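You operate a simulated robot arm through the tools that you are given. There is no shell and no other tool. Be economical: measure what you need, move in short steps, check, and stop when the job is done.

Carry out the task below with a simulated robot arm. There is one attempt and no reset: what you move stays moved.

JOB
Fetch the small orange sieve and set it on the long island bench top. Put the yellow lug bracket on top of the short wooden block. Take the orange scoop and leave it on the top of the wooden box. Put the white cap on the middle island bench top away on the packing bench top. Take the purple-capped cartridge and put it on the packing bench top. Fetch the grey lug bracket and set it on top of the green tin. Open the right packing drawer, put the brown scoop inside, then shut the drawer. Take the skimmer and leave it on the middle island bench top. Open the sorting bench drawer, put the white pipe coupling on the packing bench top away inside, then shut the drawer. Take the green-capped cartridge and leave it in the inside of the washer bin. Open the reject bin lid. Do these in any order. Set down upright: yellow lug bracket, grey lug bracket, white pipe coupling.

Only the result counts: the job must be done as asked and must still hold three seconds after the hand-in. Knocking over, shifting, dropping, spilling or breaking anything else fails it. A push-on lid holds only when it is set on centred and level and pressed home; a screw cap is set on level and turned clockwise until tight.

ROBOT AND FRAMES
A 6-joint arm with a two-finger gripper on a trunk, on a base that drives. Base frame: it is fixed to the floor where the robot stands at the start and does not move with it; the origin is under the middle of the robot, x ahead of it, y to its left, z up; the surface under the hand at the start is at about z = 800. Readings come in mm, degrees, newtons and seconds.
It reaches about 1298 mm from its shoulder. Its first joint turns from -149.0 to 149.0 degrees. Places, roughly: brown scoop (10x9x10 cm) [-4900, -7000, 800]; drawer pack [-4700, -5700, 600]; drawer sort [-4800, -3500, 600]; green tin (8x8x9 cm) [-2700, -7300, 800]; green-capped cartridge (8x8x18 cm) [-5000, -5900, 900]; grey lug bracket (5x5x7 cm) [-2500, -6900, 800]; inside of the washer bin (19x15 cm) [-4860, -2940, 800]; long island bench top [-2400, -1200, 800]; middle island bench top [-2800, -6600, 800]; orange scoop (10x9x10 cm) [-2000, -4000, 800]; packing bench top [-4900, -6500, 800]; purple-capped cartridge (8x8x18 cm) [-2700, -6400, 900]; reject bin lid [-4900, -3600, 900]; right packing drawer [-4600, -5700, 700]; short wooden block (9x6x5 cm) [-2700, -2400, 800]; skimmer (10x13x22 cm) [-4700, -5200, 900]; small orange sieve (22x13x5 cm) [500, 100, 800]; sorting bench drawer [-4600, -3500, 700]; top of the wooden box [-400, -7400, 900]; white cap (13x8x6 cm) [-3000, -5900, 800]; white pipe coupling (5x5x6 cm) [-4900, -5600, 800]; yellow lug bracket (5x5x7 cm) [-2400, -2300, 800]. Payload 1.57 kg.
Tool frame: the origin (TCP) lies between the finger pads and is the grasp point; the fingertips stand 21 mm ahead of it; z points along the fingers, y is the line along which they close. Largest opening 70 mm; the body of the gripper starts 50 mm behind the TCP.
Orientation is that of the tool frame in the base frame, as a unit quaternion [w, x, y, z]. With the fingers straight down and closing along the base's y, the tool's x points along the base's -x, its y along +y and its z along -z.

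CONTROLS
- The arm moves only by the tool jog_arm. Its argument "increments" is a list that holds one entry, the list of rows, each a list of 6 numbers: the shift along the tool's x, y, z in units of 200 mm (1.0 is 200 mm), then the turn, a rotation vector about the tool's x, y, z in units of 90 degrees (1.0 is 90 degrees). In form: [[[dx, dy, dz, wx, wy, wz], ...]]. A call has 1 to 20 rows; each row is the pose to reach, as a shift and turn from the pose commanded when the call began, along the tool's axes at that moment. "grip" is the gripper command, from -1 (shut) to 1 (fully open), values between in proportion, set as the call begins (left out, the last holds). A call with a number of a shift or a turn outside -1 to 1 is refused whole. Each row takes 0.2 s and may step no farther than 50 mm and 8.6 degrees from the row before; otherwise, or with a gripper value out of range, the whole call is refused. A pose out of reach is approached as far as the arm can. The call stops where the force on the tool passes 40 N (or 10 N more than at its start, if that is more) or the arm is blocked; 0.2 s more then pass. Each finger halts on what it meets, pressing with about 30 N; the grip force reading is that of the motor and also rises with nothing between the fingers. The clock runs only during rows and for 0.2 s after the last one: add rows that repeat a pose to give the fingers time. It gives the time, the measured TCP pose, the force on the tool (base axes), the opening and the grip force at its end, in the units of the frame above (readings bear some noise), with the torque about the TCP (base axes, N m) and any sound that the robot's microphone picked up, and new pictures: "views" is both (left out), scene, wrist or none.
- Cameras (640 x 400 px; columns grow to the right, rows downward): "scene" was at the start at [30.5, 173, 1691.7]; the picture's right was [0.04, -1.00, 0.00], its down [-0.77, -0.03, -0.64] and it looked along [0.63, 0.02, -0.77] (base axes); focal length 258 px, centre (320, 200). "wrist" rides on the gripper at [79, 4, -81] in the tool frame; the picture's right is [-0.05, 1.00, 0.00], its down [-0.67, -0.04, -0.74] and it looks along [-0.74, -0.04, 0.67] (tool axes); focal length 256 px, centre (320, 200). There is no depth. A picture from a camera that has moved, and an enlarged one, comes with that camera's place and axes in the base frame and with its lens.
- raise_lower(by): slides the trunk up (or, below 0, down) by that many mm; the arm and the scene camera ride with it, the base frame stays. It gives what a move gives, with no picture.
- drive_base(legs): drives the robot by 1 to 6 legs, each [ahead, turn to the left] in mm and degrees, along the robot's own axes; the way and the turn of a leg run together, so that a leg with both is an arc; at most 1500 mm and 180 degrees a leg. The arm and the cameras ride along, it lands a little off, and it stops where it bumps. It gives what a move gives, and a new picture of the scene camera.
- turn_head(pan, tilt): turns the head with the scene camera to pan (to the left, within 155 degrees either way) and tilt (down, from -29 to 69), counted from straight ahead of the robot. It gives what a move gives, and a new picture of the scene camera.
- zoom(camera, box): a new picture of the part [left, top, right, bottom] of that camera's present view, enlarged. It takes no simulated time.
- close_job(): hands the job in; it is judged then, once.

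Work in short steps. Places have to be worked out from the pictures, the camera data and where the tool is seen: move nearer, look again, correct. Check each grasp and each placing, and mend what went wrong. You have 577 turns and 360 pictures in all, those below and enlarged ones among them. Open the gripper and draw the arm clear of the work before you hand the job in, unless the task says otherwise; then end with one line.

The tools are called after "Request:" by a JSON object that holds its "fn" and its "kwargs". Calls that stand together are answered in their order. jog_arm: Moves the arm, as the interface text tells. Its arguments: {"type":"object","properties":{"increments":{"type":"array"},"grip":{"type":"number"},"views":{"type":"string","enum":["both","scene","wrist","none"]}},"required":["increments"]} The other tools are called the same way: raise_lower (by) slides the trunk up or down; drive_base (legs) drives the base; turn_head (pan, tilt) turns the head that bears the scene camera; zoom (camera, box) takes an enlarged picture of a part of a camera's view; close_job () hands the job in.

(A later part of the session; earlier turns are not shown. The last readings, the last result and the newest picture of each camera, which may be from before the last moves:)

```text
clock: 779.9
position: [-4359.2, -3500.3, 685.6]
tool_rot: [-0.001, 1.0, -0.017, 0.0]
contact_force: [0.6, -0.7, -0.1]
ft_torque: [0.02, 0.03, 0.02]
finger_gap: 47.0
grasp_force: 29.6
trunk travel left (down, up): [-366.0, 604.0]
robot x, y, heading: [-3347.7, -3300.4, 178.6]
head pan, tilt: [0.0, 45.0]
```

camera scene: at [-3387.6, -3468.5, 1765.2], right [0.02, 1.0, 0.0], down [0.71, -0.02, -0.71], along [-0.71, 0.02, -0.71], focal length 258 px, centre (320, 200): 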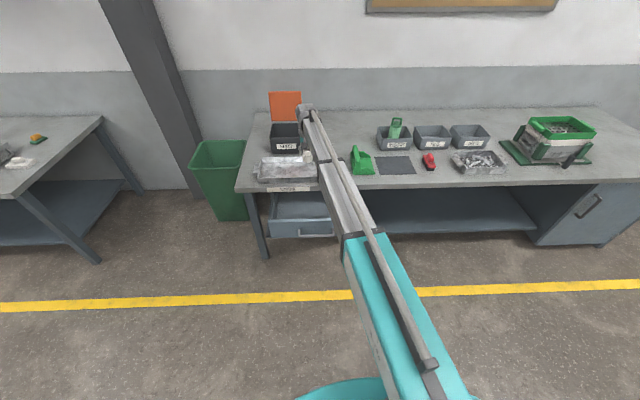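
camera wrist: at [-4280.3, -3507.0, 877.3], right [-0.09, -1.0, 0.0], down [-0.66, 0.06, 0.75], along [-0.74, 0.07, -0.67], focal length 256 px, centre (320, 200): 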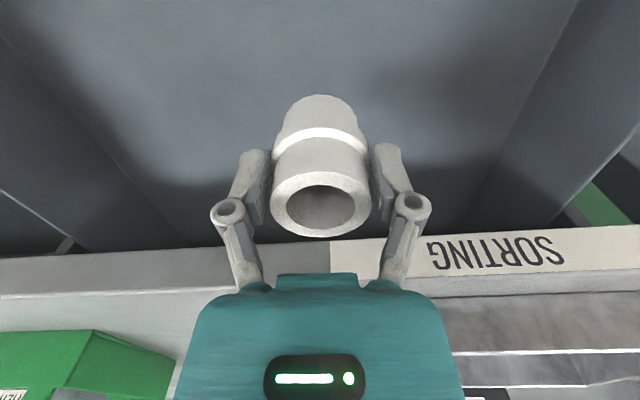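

Request:
{"fn": "raise_lower", "kwargs": {"by": -2}}

Request:
{"fn": "raise_lower", "kwargs": {"by": -2}}

```text
clock: 780.4
position: [-4358.3, -3500.8, 684.6]
tool_rot: [-0.001, 1.0, -0.016, 0.0]
contact_force: [-1.6, -0.6, 12.3]
ft_torque: [-0.06, 0.03, 0.0]
finger_gap: 46.6
grasp_force: 30.9
trunk travel left (down, up): [-364.0, 606.0]
robot x, y, heading: [-3343.8, -3298.1, 178.5]
head pan, tilt: [0.0, 45.0]
```

```text
clock: 780.9
position: [-4357.8, -3501.2, 682.7]
tool_rot: [-0.001, 1.0, -0.016, -0.001]
contact_force: [-0.4, -1.4, 18.8]
ft_torque: [0.02, 0.09, -0.05]
finger_gap: 46.7
grasp_force: 30.1
trunk travel left (down, up): [-362.0, 608.0]
robot x, y, heading: [-3345.4, -3300.6, 178.6]
head pan, tilt: [0.0, 45.0]
```

On the floor. Release and rise.

Request:
{"fn": "jog_arm", "kwargs": {"increments": [[[0, 0, 0, 0, 0, 0], [0, 0, 0, 0, 0, 0], [0, 0, 0, 0, 0, 0]]], "grip": 1, "views": "none"}}

Request:
{"fn": "raise_lower", "kwargs": {"by": 180}}

Request:
{"fn": "jog_arm", "kwargs": {"increments": [[[0, 0, 0, 0, 0, 0]]], "views": "wrist"}}

```text
clock: 781.7
position: [-4359.6, -3500.0, 680.5]
tool_rot: [-0.001, 1.0, -0.016, 0.0]
contact_force: [-0.1, -0.1, 0.4]
ft_torque: [0.02, -0.02, -0.02]
finger_gap: 70.0
grasp_force: 0.0
trunk travel left (down, up): [-362.0, 608.0]
robot x, y, heading: [-3345.6, -3296.2, 178.4]
head pan, tilt: [0.0, 45.0]
```

```text
clock: 783.7
position: [-4359.0, -3500.9, 859.5]
tool_rot: [-0.001, 1.0, -0.016, 0.0]
contact_force: [-1.0, 0.5, 0.0]
ft_torque: [0.0, -0.01, 0.0]
finger_gap: 70.0
grasp_force: 0.0
trunk travel left (down, up): [-542.0, 428.0]
robot x, y, heading: [-3348.6, -3294.1, 178.5]
head pan, tilt: [0.0, 45.0]
```

```text
clock: 784.1
position: [-4358.3, -3500.8, 859.7]
tool_rot: [-0.001, 1.0, -0.017, 0.0]
contact_force: [0.0, 0.2, 0.4]
ft_torque: [0.0, -0.03, 0.01]
finger_gap: 70.0
grasp_force: 0.0
trunk travel left (down, up): [-542.0, 428.0]
robot x, y, heading: [-3345.5, -3296.1, 178.6]
head pan, tilt: [0.0, 45.0]
camera wrist: at [-4280.3, -3507.0, 941.3], right [-0.09, -1.0, 0.0], down [-0.66, 0.06, 0.75], along [-0.74, 0.07, -0.67], focal length 256 px, centre (320, 200)
```

wrist: 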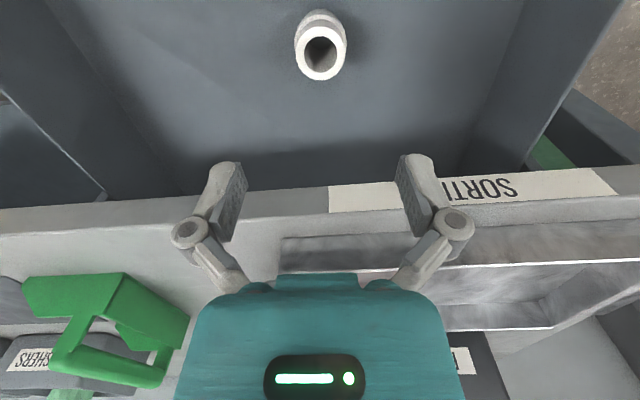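

Coupling stands upright in the drawer. Retract, pitch the closed gripper, and push the drawer shut.

Request:
{"fn": "raise_lower", "kwargs": {"by": 120}}

Request:
{"fn": "jog_arm", "kwargs": {"increments": [[[0.2, -0.02, 0, 0, 0, 0], [0.4, -0.04, 0, 0, 0, 0], [0.6, -0.06, 0, 0, 0, 0], [0.8, -0.08, 0, 0, 0, 0], [1.0, -0.1, 0, 0, 0, 0]]], "grip": -1, "views": "none"}}

Request:
{"fn": "jog_arm", "kwargs": {"increments": [[[0.05, 0, 0, 0, -0.085, 0], [0.1, 0, 0, 0, -0.17, 0], [0.15, 0, 0, 0, -0.255, 0], [0.2, 0, 0, 0, -0.34, 0], [0.24, 0, 0, 0, -0.425, 0], [0.24, 0, 0, 0, -0.51, 0], [0.24, 0, 0, 0, -0.595, 0], [0.24, 0, 0, 0, -0.68, 0], [0.24, 0, 0, 0, -0.765, 0], [0.24, 0, 0, 0, -0.85, 0], [0.24, 0, 0, 0, -0.93, 0], [0.24, 0, 0, 0, -1.0, 0]]], "views": "none"}}

```text
clock: 785.6
position: [-4360.5, -3500.3, 980.5]
tool_rot: [-0.001, 1.0, -0.018, 0.0]
contact_force: [-0.3, -0.2, 0.4]
ft_torque: [0.01, 0.02, -0.01]
finger_gap: 69.8
grasp_force: 0.1
trunk travel left (down, up): [-662.0, 308.0]
robot x, y, heading: [-3345.1, -3294.8, 178.7]
head pan, tilt: [0.0, 45.0]
```

```text
clock: 786.8
position: [-4158.6, -3486.3, 981.6]
tool_rot: [-0.001, 1.0, -0.017, -0.001]
contact_force: [0.2, -0.4, -0.4]
ft_torque: [0.01, 0.02, 0.0]
finger_gap: 0.2
grasp_force: 29.0
trunk travel left (down, up): [-662.0, 308.0]
robot x, y, heading: [-3345.4, -3295.9, 178.4]
head pan, tilt: [0.0, 45.0]
```

```text
clock: 789.4
position: [-4108.4, -3488.5, 1165.7]
tool_rot: [0.012, -0.707, 0.012, 0.707]
contact_force: [-0.1, 0.7, 0.2]
ft_torque: [0.04, -0.06, 0.01]
finger_gap: 0.0
grasp_force: 28.2
out of reach, approached as far as the arm can: row 2, 3, 4, 5, 6, 7, 8, 9, 10, 11, 12
trunk travel left (down, up): [-662.0, 308.0]
robot x, y, heading: [-3343.5, -3299.7, 178.7]
head pan, tilt: [0.0, 45.0]
```

Request:
{"fn": "raise_lower", "kwargs": {"by": -400}}

Request:
{"fn": "raise_lower", "kwargs": {"by": -42}}

Request:
{"fn": "jog_arm", "kwargs": {"increments": [[[0, 0, 0.1, 0, 0, 0], [0, 0, 0.2, 0, 0, 0], [0, 0, 0.3, 0, 0, 0], [0, 0, 0.4, 0, 0, 0], [0, 0, 0.5, 0, 0, 0], [0, 0, 0.55, 0, 0, 0]]], "views": "both"}}

```text
clock: 793.3
position: [-4108.6, -3487.3, 766.9]
tool_rot: [-0.013, 0.707, -0.011, -0.707]
contact_force: [0.4, -0.3, -0.3]
ft_torque: [0.0, -0.01, -0.01]
finger_gap: 0.0
grasp_force: 28.7
trunk travel left (down, up): [-262.0, 708.0]
robot x, y, heading: [-3344.5, -3300.3, 178.4]
head pan, tilt: [0.0, 45.0]
```

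```text
clock: 794.1
position: [-4107.8, -3487.5, 724.5]
tool_rot: [0.012, -0.707, 0.012, 0.707]
contact_force: [-0.3, -0.2, 0.1]
ft_torque: [0.02, -0.03, 0.01]
finger_gap: 0.0
grasp_force: 28.7
trunk travel left (down, up): [-220.0, 750.0]
robot x, y, heading: [-3348.4, -3296.4, 178.7]
head pan, tilt: [0.0, 45.0]
```

```text
clock: 795.5
position: [-4218.5, -3483.9, 723.8]
tool_rot: [-0.013, 0.707, -0.011, -0.707]
contact_force: [-0.6, -0.2, 0.3]
ft_torque: [0.02, 0.03, 0.01]
finger_gap: 0.0
grasp_force: 28.9
trunk travel left (down, up): [-220.0, 750.0]
robot x, y, heading: [-3346.1, -3298.8, 178.6]
head pan, tilt: [0.0, 45.0]
camera scene: at [-3386.7, -3468.3, 1207.2], right [0.02, 1.0, 0.0], down [0.71, -0.02, -0.71], along [-0.71, 0.02, -0.71], focal length 258 px, centre (320, 200)
camera wrist: at [-4138.1, -3490.8, 645.1], right [-0.03, -1.0, 0.05], down [0.75, 0.01, 0.67], along [-0.67, 0.06, 0.74], focal length 256 px, centre (320, 200)
```

scene: 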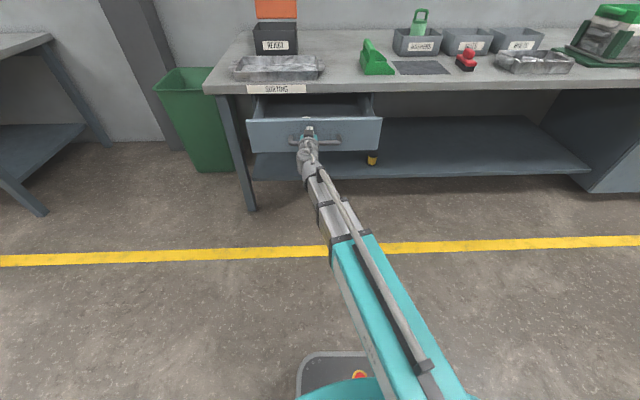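
wrist: 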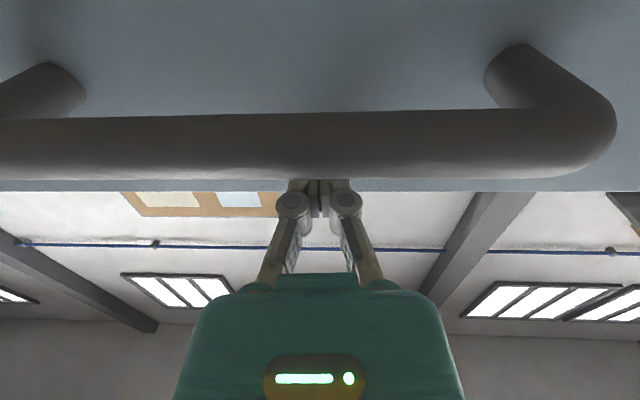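

Fingers are above the bar, about to meet the panel. Push slowly.

Request:
{"fn": "jog_arm", "kwargs": {"increments": [[[0, 0, 0.05, 0, 0, 0], [0, 0, 0.1, 0, 0, 0], [0, 0, 0.15, 0, 0, 0], [0, 0, 0.2, 0, 0, 0], [0, 0, 0.25, 0, 0, 0], [0, 0, 0.3, 0, 0, 0], [0, 0, 0.35, 0, 0, 0], [0, 0, 0.4, 0, 0, 0], [0, 0, 0.45, 0, 0, 0], [0, 0, 0.5, 0, 0, 0], [0, 0, 0.55, 0, 0, 0], [0, 0, 0.6, 0, 0, 0], [0, 0, 0.65, 0, 0, 0], [0, 0, 0.7, 0, 0, 0], [0, 0, 0.75, 0, 0, 0], [0, 0, 0.8, 0, 0, 0]]], "views": "none"}}

Request:
{"fn": "jog_arm", "kwargs": {"increments": [[[0, 0, 0.05, 0, 0, 0], [0, 0, 0.1, 0, 0, 0], [0, 0, 0.15, 0, 0, 0], [0, 0, 0.2, 0, 0, 0], [0, 0, 0.25, 0, 0, 0], [0, 0, 0.3, 0, 0, 0], [0, 0, 0.35, 0, 0, 0], [0, 0, 0.4, 0, 0, 0], [0, 0, 0.45, 0, 0, 0], [0, 0, 0.5, 0, 0, 0], [0, 0, 0.53, 0, 0, 0]]], "views": "scene"}}

```text
clock: 798.9
position: [-4378.3, -3478.7, 724.7]
tool_rot: [-0.012, 0.707, -0.012, -0.707]
contact_force: [0.1, 0.1, 0.0]
ft_torque: [0.02, -0.01, 0.01]
finger_gap: 0.0
grasp_force: 28.7
trunk travel left (down, up): [-220.0, 750.0]
robot x, y, heading: [-3345.4, -3297.5, 178.7]
head pan, tilt: [0.0, 45.0]
```

```text
clock: 801.1
position: [-4468.9, -3475.3, 725.6]
tool_rot: [-0.013, 0.708, -0.012, -0.706]
contact_force: [6.1, 1.7, -2.4]
ft_torque: [0.0, -0.04, 0.05]
finger_gap: 0.2
grasp_force: 28.8
trunk travel left (down, up): [-220.0, 750.0]
robot x, y, heading: [-3347.4, -3298.7, 178.5]
head pan, tilt: [0.0, 45.0]
stopped in row 10: the force on the tool passed its limit at 56 N (the readings are from after the stop); the commanded pose is now the measured one
camera scene: at [-3386.5, -3468.3, 1207.3], right [0.02, 1.0, 0.0], down [0.71, -0.02, -0.71], along [-0.71, 0.02, -0.71], focal length 258 px, centre (320, 200)
```

scene: 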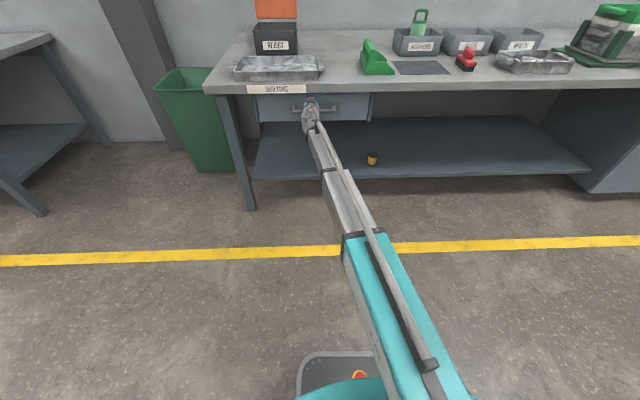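

Maybe a few mm short; press again.

Request:
{"fn": "jog_arm", "kwargs": {"increments": [[[0, 0, 0.02, 0, 0, 0], [0, 0, 0.04, 0, 0, 0], [0, 0, 0.06, 0, 0, 0]]], "views": "none"}}

Request:
{"fn": "jog_arm", "kwargs": {"increments": [[[0, 0, 0.02, 0, 0, 0], [0, 0, 0.04, 0, 0, 0], [0, 0, 0.06, 0, 0, 0]]], "views": "none"}}

Request:
{"fn": "zoom", "kwargs": {"camera": "scene", "box": [230, 70, 390, 150]}}

```text
clock: 801.5
position: [-4467.5, -3475.3, 723.8]
tool_rot: [-0.011, 0.707, -0.011, -0.707]
contact_force: [6.4, 1.2, -1.3]
ft_torque: [-0.01, -0.05, 0.0]
finger_gap: 0.1
grasp_force: 28.4
trunk travel left (down, up): [-220.0, 750.0]
robot x, y, heading: [-3344.4, -3300.4, 178.4]
head pan, tilt: [0.0, 45.0]
stopped in row 2: the force on the tool passed its limit at 47 N (the readings are from after the stop); the commanded pose is now the measured one
```

```text
clock: 801.9
position: [-4467.9, -3474.6, 725.0]
tool_rot: [-0.012, 0.708, -0.011, -0.706]
contact_force: [6.4, 0.8, -0.2]
ft_torque: [0.02, 0.02, 0.01]
finger_gap: 0.0
grasp_force: 29.2
trunk travel left (down, up): [-220.0, 750.0]
robot x, y, heading: [-3344.1, -3301.3, 178.8]
head pan, tilt: [0.0, 45.0]
stopped in row 2: the force on the tool passed its limit at 48 N (the readings are from after the stop); the commanded pose is now the measured one
```

```text
4.00 times, centred on (310, 110) of scene
camera zoom: at [-3386.0, -3468.2, 1207.4], right [0.02, 1.0, 0.0], down [0.71, -0.02, -0.71], along [-0.71, 0.02, -0.71], focal length 1032 px, centre (360, 560)
```

zoom: 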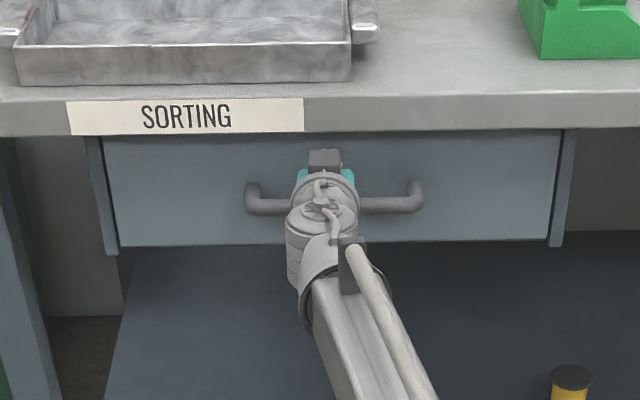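

Hard stop each time and flush with its rails: closed. Back away and restore the gripper.

Request:
{"fn": "jog_arm", "kwargs": {"increments": [[[0, 0, -0.2, 0, 0, 0], [0, 0, -0.4, 0, 0, 0], [0, 0, -0.6, 0, 0, 0], [0, 0, -0.8, 0, 0, 0], [0, 0, -1.0, 0, 0, 0]]], "views": "scene"}}

Request:
{"fn": "raise_lower", "kwargs": {"by": 400}}

Request:
{"fn": "jog_arm", "kwargs": {"increments": [[[0, 0, 0, 0, 0.085, 0], [0, 0, 0, 0, 0.17, 0], [0, 0, 0, 0, 0.255, 0], [0, 0, 0, 0, 0.34, 0], [0, 0, 0, 0, 0.425, 0], [0, 0, 0, 0, 0.51, 0], [0, 0, 0, 0, 0.595, 0], [0, 0, 0, 0, 0.68, 0], [0, 0, 0, 0, 0.765, 0], [0, 0, 0, 0, 0.85, 0], [0, 0, 0, 0, 0.93, 0], [0, 0, 0, 0, 1.0, 0]]], "grip": 1, "views": "none"}}

Request:
{"fn": "raise_lower", "kwargs": {"by": 200}}

```text
clock: 803.1
position: [-4268.0, -3482.0, 723.6]
tool_rot: [-0.012, 0.708, -0.012, -0.706]
contact_force: [0.4, 0.6, 0.2]
ft_torque: [0.01, 0.02, -0.01]
finger_gap: 0.3
grasp_force: 28.7
trunk travel left (down, up): [-220.0, 750.0]
robot x, y, heading: [-3347.7, -3295.4, 178.9]
head pan, tilt: [0.0, 45.0]
camera scene: at [-3386.6, -3468.3, 1207.2], right [0.02, 1.0, 0.0], down [0.71, -0.02, -0.71], along [-0.71, 0.02, -0.71], focal length 258 px, centre (320, 200)
```

scene: 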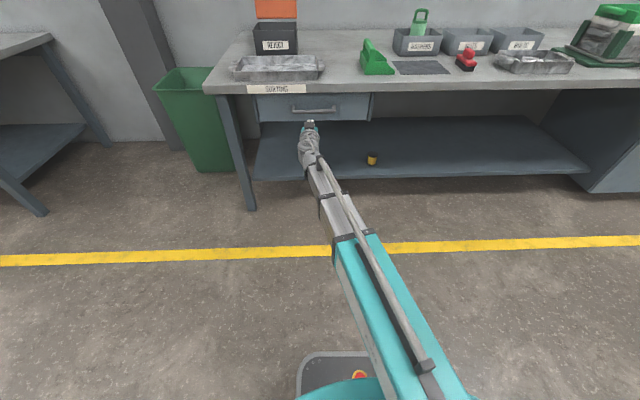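

```text
clock: 807.0
position: [-4268.9, -3480.9, 1123.6]
tool_rot: [0.01, -0.706, 0.01, 0.708]
contact_force: [0.2, 0.1, 0.4]
ft_torque: [0.02, 0.04, 0.0]
finger_gap: 0.0
grasp_force: 29.2
trunk travel left (down, up): [-620.0, 350.0]
robot x, y, heading: [-3343.9, -3297.1, 178.6]
head pan, tilt: [0.0, 45.0]
```

```text
clock: 809.6
position: [-4266.0, -3486.2, 938.6]
tool_rot: [0.0, 1.0, -0.016, 0.002]
contact_force: [1.0, -0.9, 1.8]
ft_torque: [-0.01, 0.01, -0.01]
finger_gap: 70.3
grasp_force: 0.0
out of reach, approached as far as the arm can: row 1, 2, 3, 4, 5, 6, 7, 8, 9, 10, 11, 12
trunk travel left (down, up): [-620.0, 350.0]
robot x, y, heading: [-3344.9, -3297.6, 178.9]
head pan, tilt: [0.0, 45.0]
```

```text
clock: 811.7
position: [-4267.8, -3488.2, 1139.1]
tool_rot: [0.0, 1.0, -0.016, 0.001]
contact_force: [-0.2, 0.6, 0.6]
ft_torque: [0.0, 0.0, -0.01]
finger_gap: 69.9
grasp_force: 0.1
trunk travel left (down, up): [-820.0, 150.0]
robot x, y, heading: [-3346.4, -3301.2, 178.4]
head pan, tilt: [0.0, 45.0]
```

Now the yellow lug: retract and drive to the west side of the long island.

Request:
{"fn": "jog_arm", "kwargs": {"increments": [[[0.2, 0.05, 0, 0, 0, 0], [0.4, 0.0, 0, 0, 0, 0], [0.6, -0.05, 0, 0, 0, 0], [0.8, -0.1, 0, 0, 0, 0], [1.0, -0.2, 0, 0, 0, 0]]], "views": "none"}}

Request:
{"fn": "jog_arm", "kwargs": {"increments": [[[0.2, -0.1, 0, 0, 0, 0], [0.4, -0.2, 0, 0, 0, 0]]], "views": "none"}}

Request:
{"fn": "drive_base", "kwargs": {"legs": [[0, -88.5], [950, 0], [0, -90]]}}

```text
clock: 812.9
position: [-4064.0, -3454.6, 1138.3]
tool_rot: [0.0, 1.0, -0.016, 0.001]
contact_force: [-0.5, -0.3, 0.1]
ft_torque: [0.03, -0.02, -0.01]
finger_gap: 70.2
grasp_force: 0.0
trunk travel left (down, up): [-820.0, 150.0]
robot x, y, heading: [-3341.6, -3300.1, 178.6]
head pan, tilt: [0.0, 45.0]
```

```text
clock: 813.5
position: [-3982.5, -3416.3, 1139.8]
tool_rot: [-0.001, 1.0, -0.018, 0.001]
contact_force: [-0.1, -0.1, 0.2]
ft_torque: [-0.05, 0.01, 0.01]
finger_gap: 69.9
grasp_force: 0.1
trunk travel left (down, up): [-820.0, 150.0]
robot x, y, heading: [-3341.5, -3298.8, 178.6]
head pan, tilt: [0.0, 45.0]
```

```text
clock: 830.8
position: [-2720.5, -2209.8, 1139.1]
tool_rot: [-0.001, -0.001, 1.0, 0.0]
contact_force: [0.6, 0.7, 0.2]
ft_torque: [-0.06, 0.0, -0.02]
finger_gap: 69.8
grasp_force: 0.2
trunk travel left (down, up): [-820.0, 150.0]
robot x, y, heading: [-3353.5, -2316.9, 1.3]
head pan, tilt: [0.0, 45.0]
camera scene: at [-3325.2, -2148.1, 1807.3], right [0.02, -1.0, 0.0], down [-0.71, -0.01, -0.71], along [0.71, 0.01, -0.71], focal length 258 px, centre (320, 200)
```

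scene: 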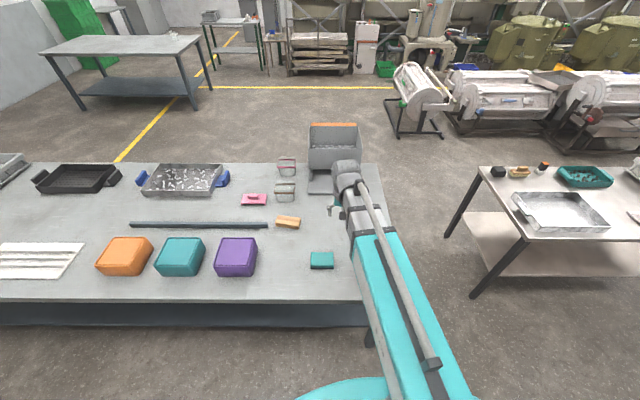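

Request:
{"fn": "jog_arm", "kwargs": {"increments": [[[0, 0.2, 0, 0, 0, 0], [0, 0.4, 0, 0, 0, 0], [0, 0.6, 0, 0, 0, 0], [0, 0.8, 0, 0, 0, 0], [0, 1.0, 0, 0, 0, 0]]], "views": "none"}}

Request:
{"fn": "jog_arm", "kwargs": {"increments": [[[0, 0.2, 0, 0, 0, 0], [0, 0.4, 0, 0, 0, 0]]], "views": "scene"}}

Request:
{"fn": "zoom", "kwargs": {"camera": "scene", "box": [260, 110, 420, 280]}}

```text
clock: 832.0
position: [-2722.9, -2007.9, 1138.5]
tool_rot: [-0.001, -0.001, 1.0, 0.0]
contact_force: [0.6, 0.0, 0.2]
ft_torque: [0.02, -0.03, 0.0]
finger_gap: 70.0
grasp_force: 0.0
trunk travel left (down, up): [-820.0, 150.0]
robot x, y, heading: [-3360.2, -2314.8, 1.2]
head pan, tilt: [0.0, 45.0]
```

```text
clock: 832.6
position: [-2722.6, -1929.0, 1136.9]
tool_rot: [-0.001, -0.001, 1.0, 0.0]
contact_force: [0.0, 0.2, 0.4]
ft_torque: [0.01, -0.02, 0.0]
finger_gap: 70.0
grasp_force: 0.0
trunk travel left (down, up): [-820.0, 150.0]
robot x, y, heading: [-3355.1, -2317.1, 1.1]
head pan, tilt: [0.0, 45.0]
camera scene: at [-3325.0, -2147.0, 1807.1], right [0.02, -1.0, 0.0], down [-0.71, -0.01, -0.71], along [0.71, 0.01, -0.71], focal length 258 px, centre (320, 200)
```

scene: 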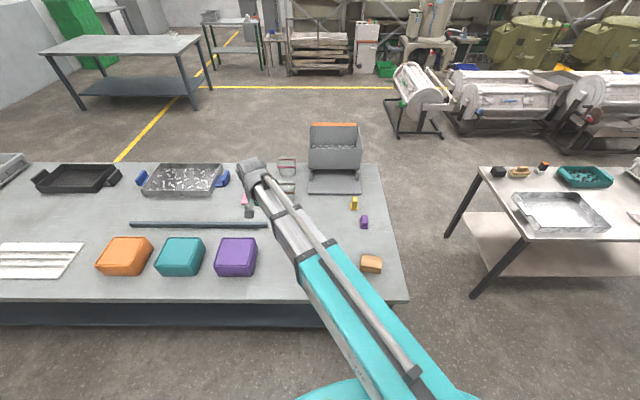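

```text
2.35 times, centred on (340, 195) of scene
camera zoom: at [-3325.0, -2147.0, 1807.1], right [0.02, -1.0, 0.0], down [-0.71, -0.01, -0.71], along [0.71, 0.01, -0.71], focal length 607 px, centre (273, 212)
```

zoom: 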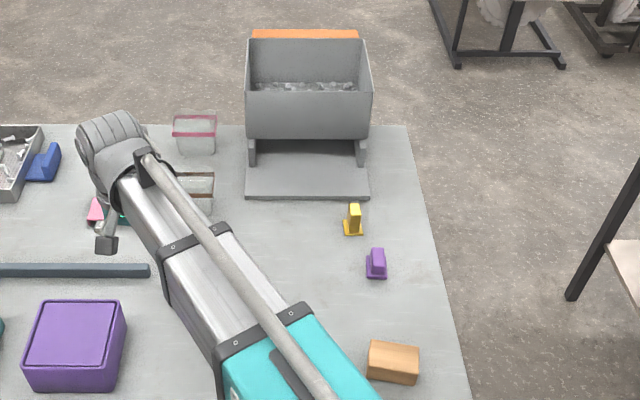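

Yellow lug ≈(-2378,-2312), block ≈(-2728,-2354). Move above the lug.

Request:
{"fn": "jog_arm", "kwargs": {"increments": [[[-0.134, -0.16, 0, 0, 0, 0], [-0.268, -0.32, 0, 0, 0, 0], [-0.402, -0.48, 0, 0, 0, 0], [-0.537, -0.64, 0, 0, 0, 0], [-0.671, -0.8, 0, 0, 0, 0], [-0.805, -0.9575, 0, 0, 0, 0]]], "views": "none"}}

Request:
{"fn": "jog_arm", "kwargs": {"increments": [[[-0.134, -0.16, 0, 0, 0, 0], [-0.268, -0.32, 0, 0, 0, 0], [-0.402, -0.48, 0, 0, 0, 0], [-0.537, -0.64, 0, 0, 0, 0], [-0.671, -0.8, 0, 0, 0, 0], [-0.805, -0.9575, 0, 0, 0, 0]]], "views": "wrist"}}

```text
clock: 834.0
position: [-2561.3, -2120.6, 1138.9]
tool_rot: [-0.002, -0.001, 1.0, -0.001]
contact_force: [0.0, 0.7, 0.2]
ft_torque: [-0.01, 0.03, -0.02]
finger_gap: 70.0
grasp_force: 0.1
trunk travel left (down, up): [-820.0, 150.0]
robot x, y, heading: [-3355.8, -2316.8, 1.3]
head pan, tilt: [0.0, 45.0]
```

```text
clock: 835.4
position: [-2400.7, -2312.1, 1138.3]
tool_rot: [-0.002, -0.002, 1.0, 0.0]
contact_force: [-0.4, -0.2, -0.2]
ft_torque: [-0.02, 0.0, 0.01]
finger_gap: 69.8
grasp_force: 0.0
trunk travel left (down, up): [-820.0, 150.0]
robot x, y, heading: [-3353.7, -2318.5, 1.4]
head pan, tilt: [0.0, 45.0]
camera wrist: at [-2478.4, -2309.0, 1219.3], right [0.05, 1.0, 0.0], down [0.67, -0.03, 0.74], along [0.74, -0.04, -0.67], focal length 256 px, centre (320, 200)
```

wrist: 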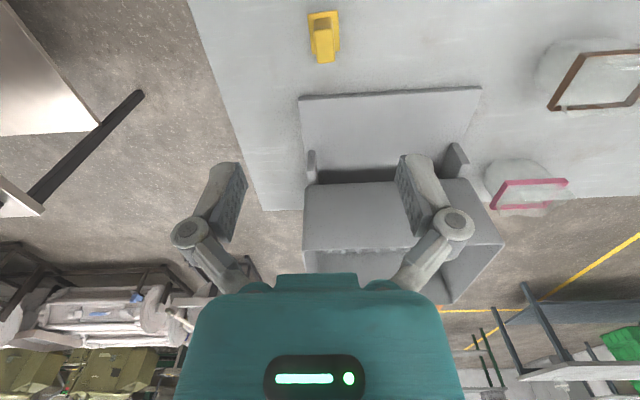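

Request:
{"fn": "jog_arm", "kwargs": {"increments": [[[-0.15, 0.01, 0, 0, 0, 0]]], "views": "none"}}

Request:
{"fn": "raise_lower", "kwargs": {"by": -200}}

Request:
{"fn": "jog_arm", "kwargs": {"increments": [[[0, 0, 0, 0, 0, 0]]], "views": "wrist"}}

```text
clock: 835.8
position: [-2368.9, -2310.1, 1139.2]
tool_rot: [-0.002, -0.001, 1.0, -0.001]
contact_force: [-0.2, 0.3, -0.2]
ft_torque: [0.01, 0.0, -0.03]
finger_gap: 70.3
grasp_force: 0.0
trunk travel left (down, up): [-820.0, 150.0]
robot x, y, heading: [-3355.4, -2317.0, 1.0]
head pan, tilt: [0.0, 45.0]
```

```text
clock: 838.0
position: [-2370.1, -2311.0, 938.7]
tool_rot: [-0.001, 0.0, 1.0, 0.0]
contact_force: [-0.5, -1.0, -0.5]
ft_torque: [-0.02, -0.02, 0.0]
finger_gap: 70.0
grasp_force: 0.1
trunk travel left (down, up): [-620.0, 350.0]
robot x, y, heading: [-3358.7, -2318.9, 1.2]
head pan, tilt: [0.0, 45.0]
```

```text
clock: 838.4
position: [-2370.5, -2311.2, 939.0]
tool_rot: [-0.001, -0.001, 1.0, 0.0]
contact_force: [0.4, 0.0, -0.7]
ft_torque: [-0.03, 0.02, 0.05]
finger_gap: 70.1
grasp_force: 0.1
trunk travel left (down, up): [-620.0, 350.0]
robot x, y, heading: [-3357.5, -2323.9, 1.1]
head pan, tilt: [0.0, 45.0]
camera wrist: at [-2449.5, -2306.9, 1019.6], right [0.05, 1.0, 0.0], down [0.67, -0.03, 0.74], along [0.74, -0.04, -0.67], focal length 256 px, centre (320, 200)
```

wrist: 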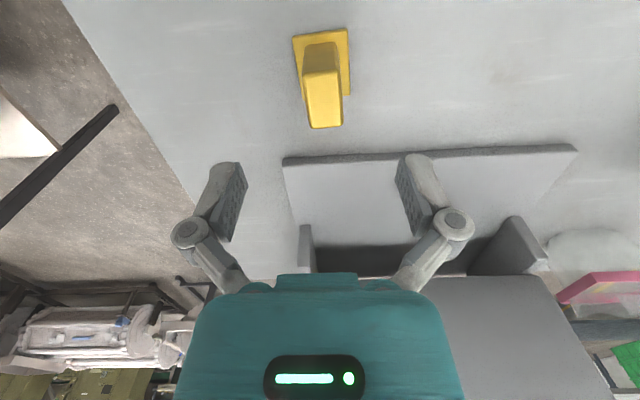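

Lug yaw ≈8°; trim yaw and position, descend, grip.

Request:
{"fn": "jog_arm", "kwargs": {"increments": [[[0.015, 0.015, 0, 0, 0, -0.08]]], "views": "none"}}

Request:
{"fn": "raise_lower", "kwargs": {"by": -91}}

Request:
{"fn": "jog_arm", "kwargs": {"increments": [[[0, 0, 0, 0, 0, 0], [0, 0, 0, 0, 0, 0], [0, 0, 0, 0, 0, 0], [0, 0, 0, 0, 0, 0], [0, 0, 0, 0, 0, 0]]], "grip": -1, "views": "wrist"}}

Request:
{"fn": "raise_lower", "kwargs": {"by": 8}}

Request:
{"fn": "raise_lower", "kwargs": {"by": 30}}

```text
clock: 838.8
position: [-2373.7, -2309.0, 939.2]
tool_rot: [-0.001, -0.064, 0.998, 0.0]
contact_force: [0.8, 0.3, -1.1]
ft_torque: [-0.01, -0.05, -0.03]
finger_gap: 70.0
grasp_force: 0.1
trunk travel left (down, up): [-620.0, 350.0]
robot x, y, heading: [-3358.2, -2319.6, 1.0]
head pan, tilt: [0.0, 45.0]
```

```text
clock: 840.0
position: [-2373.3, -2308.8, 847.9]
tool_rot: [0.0, -0.064, 0.998, 0.0]
contact_force: [-0.3, 0.4, -0.4]
ft_torque: [0.0, -0.03, 0.0]
finger_gap: 69.8
grasp_force: 0.0
trunk travel left (down, up): [-529.0, 441.0]
robot x, y, heading: [-3355.7, -2318.7, 0.9]
head pan, tilt: [0.0, 45.0]
```

```text
clock: 841.2
position: [-2373.8, -2308.4, 847.2]
tool_rot: [-0.001, -0.064, 0.998, 0.0]
contact_force: [0.7, 0.3, 3.2]
ft_torque: [-0.01, 0.01, -0.03]
finger_gap: 24.2
grasp_force: 30.1
trunk travel left (down, up): [-529.0, 441.0]
robot x, y, heading: [-3356.8, -2319.4, 1.5]
head pan, tilt: [0.0, 45.0]
camera wrist: at [-2452.8, -2314.0, 928.9], right [-0.07, 1.0, 0.0], down [0.67, 0.05, 0.74], along [0.74, 0.06, -0.67], focal length 256 px, centre (320, 200)
```

wrist: 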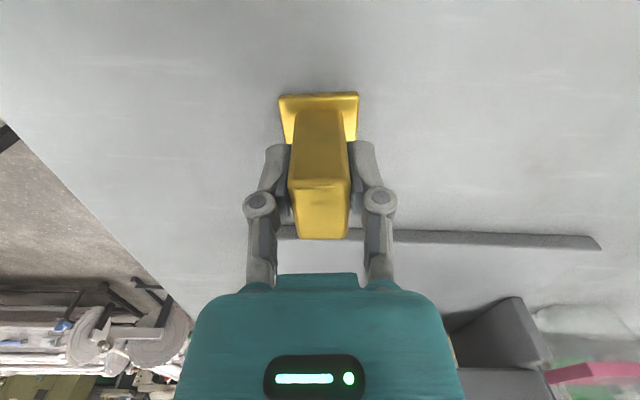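

```text
clock: 841.8
position: [-2373.3, -2308.0, 856.1]
tool_rot: [-0.002, -0.063, 0.998, 0.001]
contact_force: [-0.2, 0.5, -0.7]
ft_torque: [0.03, 0.04, -0.02]
finger_gap: 24.4
grasp_force: 30.2
trunk travel left (down, up): [-537.0, 433.0]
robot x, y, heading: [-3357.5, -2320.0, 1.1]
head pan, tilt: [0.0, 45.0]
```

```text
clock: 842.6
position: [-2372.9, -2309.1, 885.7]
tool_rot: [-0.002, -0.064, 0.998, 0.0]
contact_force: [-1.3, -0.1, -1.3]
ft_torque: [0.02, 0.04, 0.04]
finger_gap: 24.3
grasp_force: 30.0
trunk travel left (down, up): [-567.0, 403.0]
robot x, y, heading: [-3361.0, -2318.9, 1.1]
head pan, tilt: [0.0, 45.0]
```

Held. Raise and move over the short wooden block.

Request:
{"fn": "raise_lower", "kwargs": {"by": 120}}

Request:
{"fn": "jog_arm", "kwargs": {"increments": [[[0.224, 0, 0, 0, 0, 0], [0.448, 0, 0, 0, 0, 0], [0.671, 0, 0, 0, 0, 0], [0.895, 0, 0, 0, 0, 0]]], "views": "none"}}

Request:
{"fn": "jog_arm", "kwargs": {"increments": [[[0.224, 0, 0, 0, 0, 0], [0.448, 0, 0, 0, 0, 0], [0.671, 0, 0, 0, 0, 0], [0.895, 0, 0, 0, 0, 0]]], "views": "both"}}

Request:
{"fn": "zoom", "kwargs": {"camera": "scene", "box": [310, 170, 430, 290]}}

```text
clock: 844.1
position: [-2372.2, -2308.2, 1006.6]
tool_rot: [-0.001, -0.064, 0.998, -0.001]
contact_force: [-0.2, -0.3, -1.0]
ft_torque: [0.0, -0.02, -0.02]
finger_gap: 24.2
grasp_force: 29.8
trunk travel left (down, up): [-687.0, 283.0]
robot x, y, heading: [-3357.2, -2316.0, 1.4]
head pan, tilt: [0.0, 45.0]
```

```text
clock: 845.1
position: [-2552.1, -2331.0, 1005.8]
tool_rot: [-0.002, -0.064, 0.998, 0.0]
contact_force: [-0.1, -0.1, -0.9]
ft_torque: [0.02, 0.0, -0.01]
finger_gap: 24.5
grasp_force: 30.2
trunk travel left (down, up): [-687.0, 283.0]
robot x, y, heading: [-3359.6, -2317.2, 1.2]
head pan, tilt: [0.0, 45.0]
```

```text
clock: 846.1
position: [-2729.4, -2353.6, 1007.4]
tool_rot: [-0.001, -0.065, 0.998, 0.0]
contact_force: [0.4, 0.0, -1.1]
ft_torque: [0.01, 0.03, 0.01]
finger_gap: 24.1
grasp_force: 30.0
trunk travel left (down, up): [-687.0, 283.0]
robot x, y, heading: [-3352.9, -2320.5, 1.3]
head pan, tilt: [0.0, 45.0]
camera scene: at [-3325.4, -2148.0, 1674.2], right [0.02, -1.0, 0.0], down [-0.71, -0.01, -0.71], along [0.71, 0.01, -0.71], focal length 258 px, centre (320, 200)
camera wrist: at [-2809.0, -2359.2, 1086.9], right [-0.07, 1.0, 0.0], down [0.67, 0.05, 0.74], along [0.74, 0.06, -0.67], focal length 256 px, centre (320, 200)
```

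scene: 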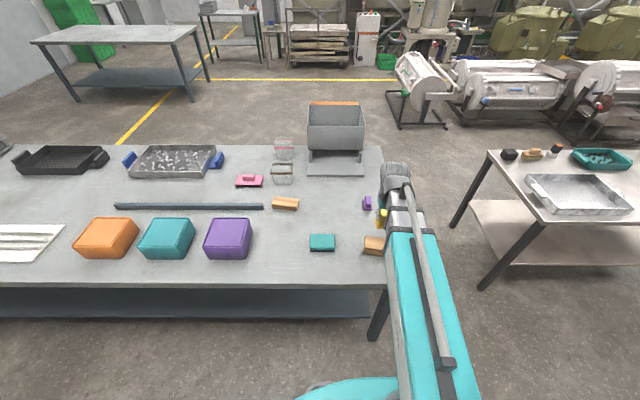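
wrist: 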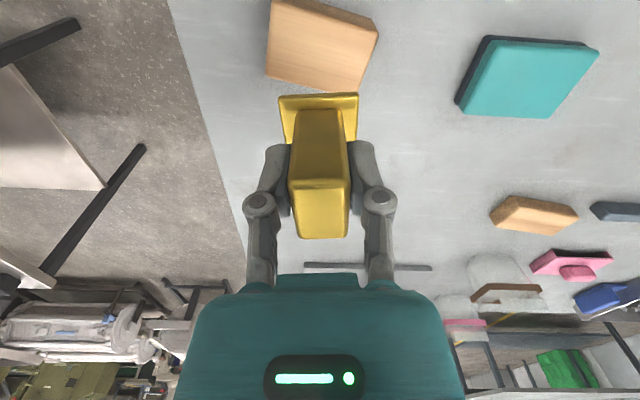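

```text
3.33 times, centred on (370, 230) of scene
camera zoom: at [-3325.4, -2148.0, 1674.2], right [0.02, -1.0, 0.0], down [-0.71, -0.01, -0.71], along [0.71, 0.01, -0.71], focal length 860 px, centre (153, 100)
```

zoom: 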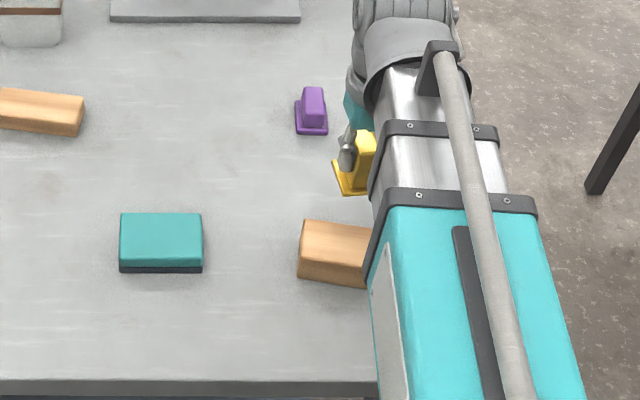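

Block top centre ≈(-2736,-2352), yawed about -7°. Align the lug with it and recheck lower.

Request:
{"fn": "jog_arm", "kwargs": {"increments": [[[0.015, 0.007, 0, 0, 0, 0.08], [0.033, 0.0145, 0, 0, 0, 0.16]]], "views": "none"}}

Request:
{"fn": "raise_lower", "kwargs": {"by": -75}}

Request:
{"fn": "jog_arm", "kwargs": {"increments": [[[0, 0, 0, 0, 0, 0]]], "views": "wrist"}}

```text
clock: 846.7
position: [-2735.5, -2351.9, 1006.3]
tool_rot: [-0.001, 0.064, 0.998, 0.0]
contact_force: [0.4, -0.1, -1.9]
ft_torque: [0.0, -0.01, 0.01]
finger_gap: 24.3
grasp_force: 29.7
trunk travel left (down, up): [-687.0, 283.0]
robot x, y, heading: [-3357.1, -2316.0, 1.1]
head pan, tilt: [0.0, 45.0]
```

```text
clock: 847.8
position: [-2735.5, -2352.8, 931.2]
tool_rot: [-0.001, 0.062, 0.998, 0.0]
contact_force: [0.1, 0.6, -1.1]
ft_torque: [-0.03, 0.01, -0.02]
finger_gap: 24.2
grasp_force: 30.1
trunk travel left (down, up): [-612.0, 358.0]
robot x, y, heading: [-3357.3, -2316.9, 1.4]
head pan, tilt: [0.0, 45.0]
```

```text
clock: 848.2
position: [-2735.6, -2352.3, 930.4]
tool_rot: [-0.001, 0.062, 0.998, 0.0]
contact_force: [0.4, 0.1, -1.3]
ft_torque: [0.0, 0.0, 0.0]
finger_gap: 24.2
grasp_force: 29.8
trunk travel left (down, up): [-612.0, 358.0]
robot x, y, heading: [-3357.5, -2316.1, 0.9]
head pan, tilt: [0.0, 45.0]
camera wrist: at [-2813.8, -2337.6, 1011.7], right [0.18, 0.98, 0.0], down [0.66, -0.12, 0.74], along [0.73, -0.13, -0.67], focal length 256 px, centre (320, 200)
```

wrist: 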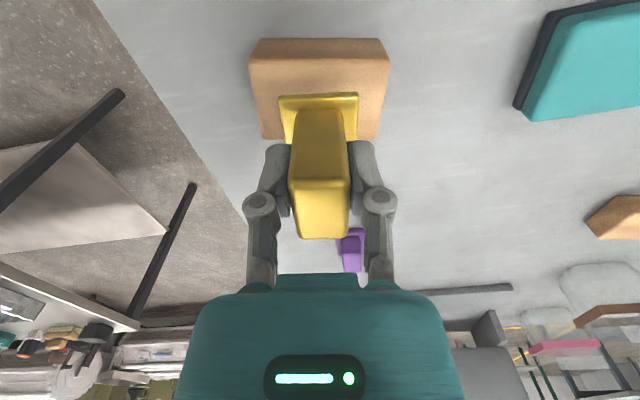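

Well centred on the block. Lower the last 33 mm carefully.

Request:
{"fn": "raise_lower", "kwargs": {"by": -26}}

Request:
{"fn": "raise_lower", "kwargs": {"by": -3}}

Request:
{"fn": "raise_lower", "kwargs": {"by": -2}}

Request:
{"fn": "raise_lower", "kwargs": {"by": -2}}

```text
clock: 848.9
position: [-2735.0, -2352.3, 905.5]
tool_rot: [-0.001, 0.062, 0.998, 0.0]
contact_force: [-0.1, 0.7, -0.9]
ft_torque: [-0.01, 0.03, 0.0]
finger_gap: 24.2
grasp_force: 30.0
trunk travel left (down, up): [-586.0, 384.0]
robot x, y, heading: [-3352.9, -2316.1, 1.2]
head pan, tilt: [0.0, 45.0]
```

```text
clock: 849.4
position: [-2735.4, -2351.0, 901.8]
tool_rot: [-0.001, 0.062, 0.998, 0.001]
contact_force: [-0.2, -0.3, -0.9]
ft_torque: [0.01, 0.0, -0.02]
finger_gap: 24.3
grasp_force: 29.9
trunk travel left (down, up): [-583.0, 387.0]
robot x, y, heading: [-3359.8, -2316.8, 1.0]
head pan, tilt: [0.0, 45.0]
```

```text
clock: 850.0
position: [-2735.8, -2352.4, 899.7]
tool_rot: [-0.001, 0.062, 0.998, 0.0]
contact_force: [-0.4, -0.3, -0.4]
ft_torque: [-0.03, 0.04, 0.02]
finger_gap: 24.2
grasp_force: 30.0
trunk travel left (down, up): [-581.0, 389.0]
robot x, y, heading: [-3356.0, -2317.8, 1.0]
head pan, tilt: [0.0, 45.0]
```

```text
clock: 850.5
position: [-2735.1, -2351.8, 898.1]
tool_rot: [0.0, 0.061, 0.998, 0.0]
contact_force: [0.1, 0.6, -1.4]
ft_torque: [0.03, 0.0, 0.0]
finger_gap: 23.8
grasp_force: 30.5
trunk travel left (down, up): [-579.0, 391.0]
robot x, y, heading: [-3357.6, -2318.4, 1.1]
head pan, tilt: [0.0, 45.0]
```

Request:
{"fn": "raise_lower", "kwargs": {"by": -1.5}}

Request:
{"fn": "raise_lower", "kwargs": {"by": -1.5}}

Request:
{"fn": "raise_lower", "kwargs": {"by": -1.5}}

```text
clock: 851.0
position: [-2735.0, -2351.0, 896.7]
tool_rot: [0.0, 0.062, 0.998, 0.0]
contact_force: [-0.6, -0.4, -2.4]
ft_torque: [0.03, 0.01, 0.01]
finger_gap: 24.0
grasp_force: 30.1
trunk travel left (down, up): [-578.0, 392.0]
robot x, y, heading: [-3356.4, -2317.5, 1.5]
head pan, tilt: [0.0, 45.0]
```

```text
clock: 851.5
position: [-2735.8, -2351.8, 893.5]
tool_rot: [-0.001, 0.063, 0.998, 0.0]
contact_force: [-0.6, 0.0, -2.0]
ft_torque: [-0.03, 0.01, 0.02]
finger_gap: 24.3
grasp_force: 30.5
trunk travel left (down, up): [-576.0, 394.0]
robot x, y, heading: [-3354.2, -2316.1, 1.2]
head pan, tilt: [0.0, 45.0]
```

```text
clock: 852.0
position: [-2735.0, -2350.6, 893.1]
tool_rot: [-0.001, 0.063, 0.998, -0.001]
contact_force: [0.0, -0.4, -1.0]
ft_torque: [0.03, 0.01, -0.02]
finger_gap: 24.1
grasp_force: 30.0
trunk travel left (down, up): [-575.0, 395.0]
robot x, y, heading: [-3356.2, -2316.3, 1.3]
head pan, tilt: [0.0, 45.0]
```

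Not yet in contact; continue.

Request:
{"fn": "raise_lower", "kwargs": {"by": -1.5}}

Request:
{"fn": "raise_lower", "kwargs": {"by": -1.5}}

Request:
{"fn": "raise_lower", "kwargs": {"by": -1.5}}

Request:
{"fn": "jog_arm", "kwargs": {"increments": [[[0, 0, 0, 0, 0, 0]]], "views": "wrist"}}

```text
clock: 852.5
position: [-2737.2, -2350.7, 893.7]
tool_rot: [0.0, 0.062, 0.998, 0.0]
contact_force: [3.9, -0.9, 20.5]
ft_torque: [0.01, -0.24, -0.01]
finger_gap: 24.4
grasp_force: 30.0
trunk travel left (down, up): [-573.0, 397.0]
robot x, y, heading: [-3356.2, -2320.8, 1.2]
head pan, tilt: [0.0, 45.0]
```

```text
clock: 853.0
position: [-2736.8, -2352.1, 891.5]
tool_rot: [-0.001, 0.062, 0.998, -0.001]
contact_force: [3.6, -0.3, 19.5]
ft_torque: [-0.01, -0.07, 0.0]
finger_gap: 24.3
grasp_force: 29.9
trunk travel left (down, up): [-572.0, 398.0]
robot x, y, heading: [-3352.8, -2319.0, 1.4]
head pan, tilt: [0.0, 45.0]
```

```text
clock: 853.5
position: [-2736.1, -2351.1, 889.1]
tool_rot: [0.0, 0.062, 0.998, 0.0]
contact_force: [1.3, 0.4, 18.6]
ft_torque: [-0.03, 0.0, 0.01]
finger_gap: 24.3
grasp_force: 30.3
trunk travel left (down, up): [-570.0, 400.0]
robot x, y, heading: [-3356.5, -2316.2, 1.4]
head pan, tilt: [0.0, 45.0]
```

```text
clock: 853.9
position: [-2736.5, -2351.3, 889.5]
tool_rot: [-0.002, 0.062, 0.998, 0.0]
contact_force: [0.2, 0.5, 16.3]
ft_torque: [0.0, 0.05, 0.03]
finger_gap: 24.3
grasp_force: 30.2
trunk travel left (down, up): [-570.0, 400.0]
robot x, y, heading: [-3353.3, -2318.1, 1.3]
head pan, tilt: [0.0, 45.0]
camera wrist: at [-2814.9, -2337.5, 970.3], right [0.18, 0.98, 0.0], down [0.66, -0.12, 0.74], along [0.73, -0.13, -0.67], focal length 256 px, centre (320, 200)
```

wrist: 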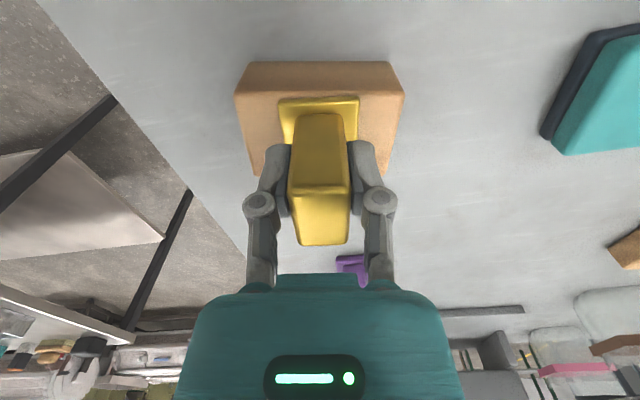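

Seated. Release and rise.

Request:
{"fn": "jog_arm", "kwargs": {"increments": [[[0, 0, 0, 0, 0, 0], [0, 0, 0, 0, 0, 0], [0, 0, 0, 0, 0, 0]]], "grip": 0.6, "views": "none"}}

Request:
{"fn": "raise_lower", "kwargs": {"by": 150}}

Request:
{"fn": "jog_arm", "kwargs": {"increments": [[[0, 0.2, 0, 0, 0, 0], [0, 0.4, 0, 0, 0, 0], [0, 0.6, 0, 0, 0, 0], [0, 0.8, 0, 0, 0, 0], [0, 1.0, 0, 0, 0, 0]]], "views": "scene"}}

Request:
{"fn": "zoom", "kwargs": {"camera": "scene", "box": [300, 150, 440, 280]}}

```text
clock: 854.7
position: [-2736.1, -2352.0, 888.8]
tool_rot: [-0.001, 0.062, 0.998, 0.0]
contact_force: [-0.4, -0.3, -0.3]
ft_torque: [-0.04, 0.01, 0.02]
finger_gap: 56.0
grasp_force: 0.0
trunk travel left (down, up): [-570.0, 400.0]
robot x, y, heading: [-3355.6, -2318.5, 1.3]
head pan, tilt: [0.0, 45.0]
```

```text
clock: 856.5
position: [-2735.6, -2352.2, 1038.5]
tool_rot: [-0.001, 0.062, 0.998, 0.0]
contact_force: [0.3, -0.1, -0.1]
ft_torque: [0.02, 0.0, -0.01]
finger_gap: 56.0
grasp_force: 0.1
trunk travel left (down, up): [-720.0, 250.0]
robot x, y, heading: [-3356.8, -2316.0, 1.2]
head pan, tilt: [0.0, 45.0]
```

```text
clock: 857.7
position: [-2709.5, -2153.5, 1039.5]
tool_rot: [-0.001, 0.062, 0.998, 0.0]
contact_force: [0.4, -0.2, 0.8]
ft_torque: [-0.03, -0.04, 0.01]
finger_gap: 56.0
grasp_force: 0.2
trunk travel left (down, up): [-720.0, 250.0]
robot x, y, heading: [-3356.0, -2316.3, 1.0]
head pan, tilt: [0.0, 45.0]
camera scene: at [-3325.0, -2147.9, 1707.2], right [0.02, -1.0, 0.0], down [-0.71, -0.01, -0.71], along [0.71, 0.01, -0.71], focal length 258 px, centre (320, 200)
```

scene: 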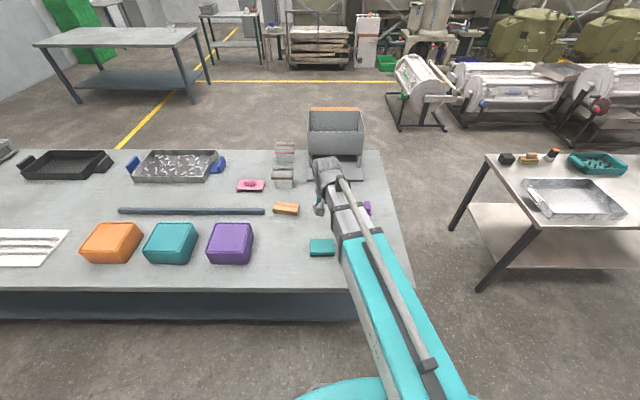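

```text
3.08 times, centred on (370, 215) of scene
camera zoom: at [-3325.0, -2147.9, 1707.2], right [0.02, -1.0, 0.0], down [-0.71, -0.01, -0.71], along [0.71, 0.01, -0.71], focal length 794 px, centre (166, 154)
```

zoom: 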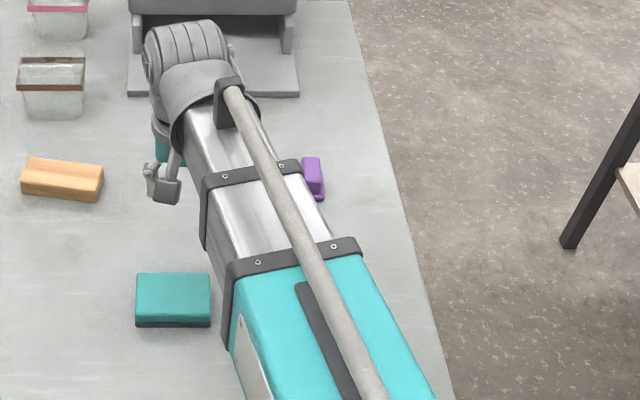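

Request:
{"fn": "jog_arm", "kwargs": {"increments": [[[0, 0.2, 0, 0, 0, 0], [0, 0.4, 0, 0, 0, 0], [0, 0.6, 0, 0, 0, 0], [0, 0.8, 0, 0, 0, 0], [0, 1.0, 0, 0, 0, 0]]], "views": "none"}}

Request:
{"fn": "zoom", "kwargs": {"camera": "scene", "box": [300, 150, 440, 280]}}

```text
clock: 858.9
position: [-2685.4, -1952.4, 1039.3]
tool_rot: [0.0, 0.063, 0.998, 0.0]
contact_force: [0.3, -0.2, -0.2]
ft_torque: [0.01, 0.03, 0.02]
finger_gap: 56.1
grasp_force: 0.1
trunk travel left (down, up): [-720.0, 250.0]
robot x, y, heading: [-3355.3, -2319.1, 1.3]
head pan, tilt: [0.0, 45.0]
```

```text
3.08 times, centred on (370, 215) of scene
camera zoom: at [-3324.9, -2147.7, 1707.2], right [0.02, -1.0, 0.0], down [-0.71, -0.01, -0.71], along [0.71, 0.01, -0.71], focal length 794 px, centre (166, 154)
```

zoom: 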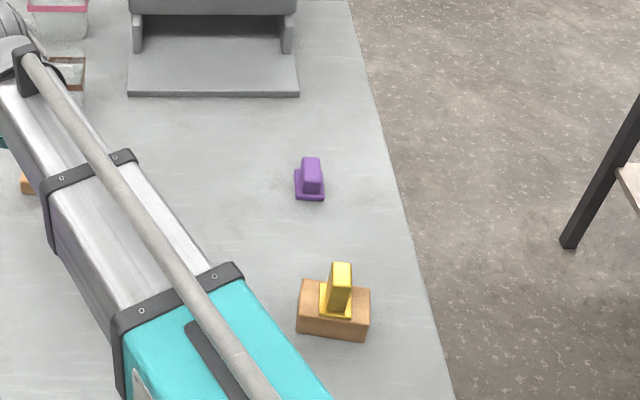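

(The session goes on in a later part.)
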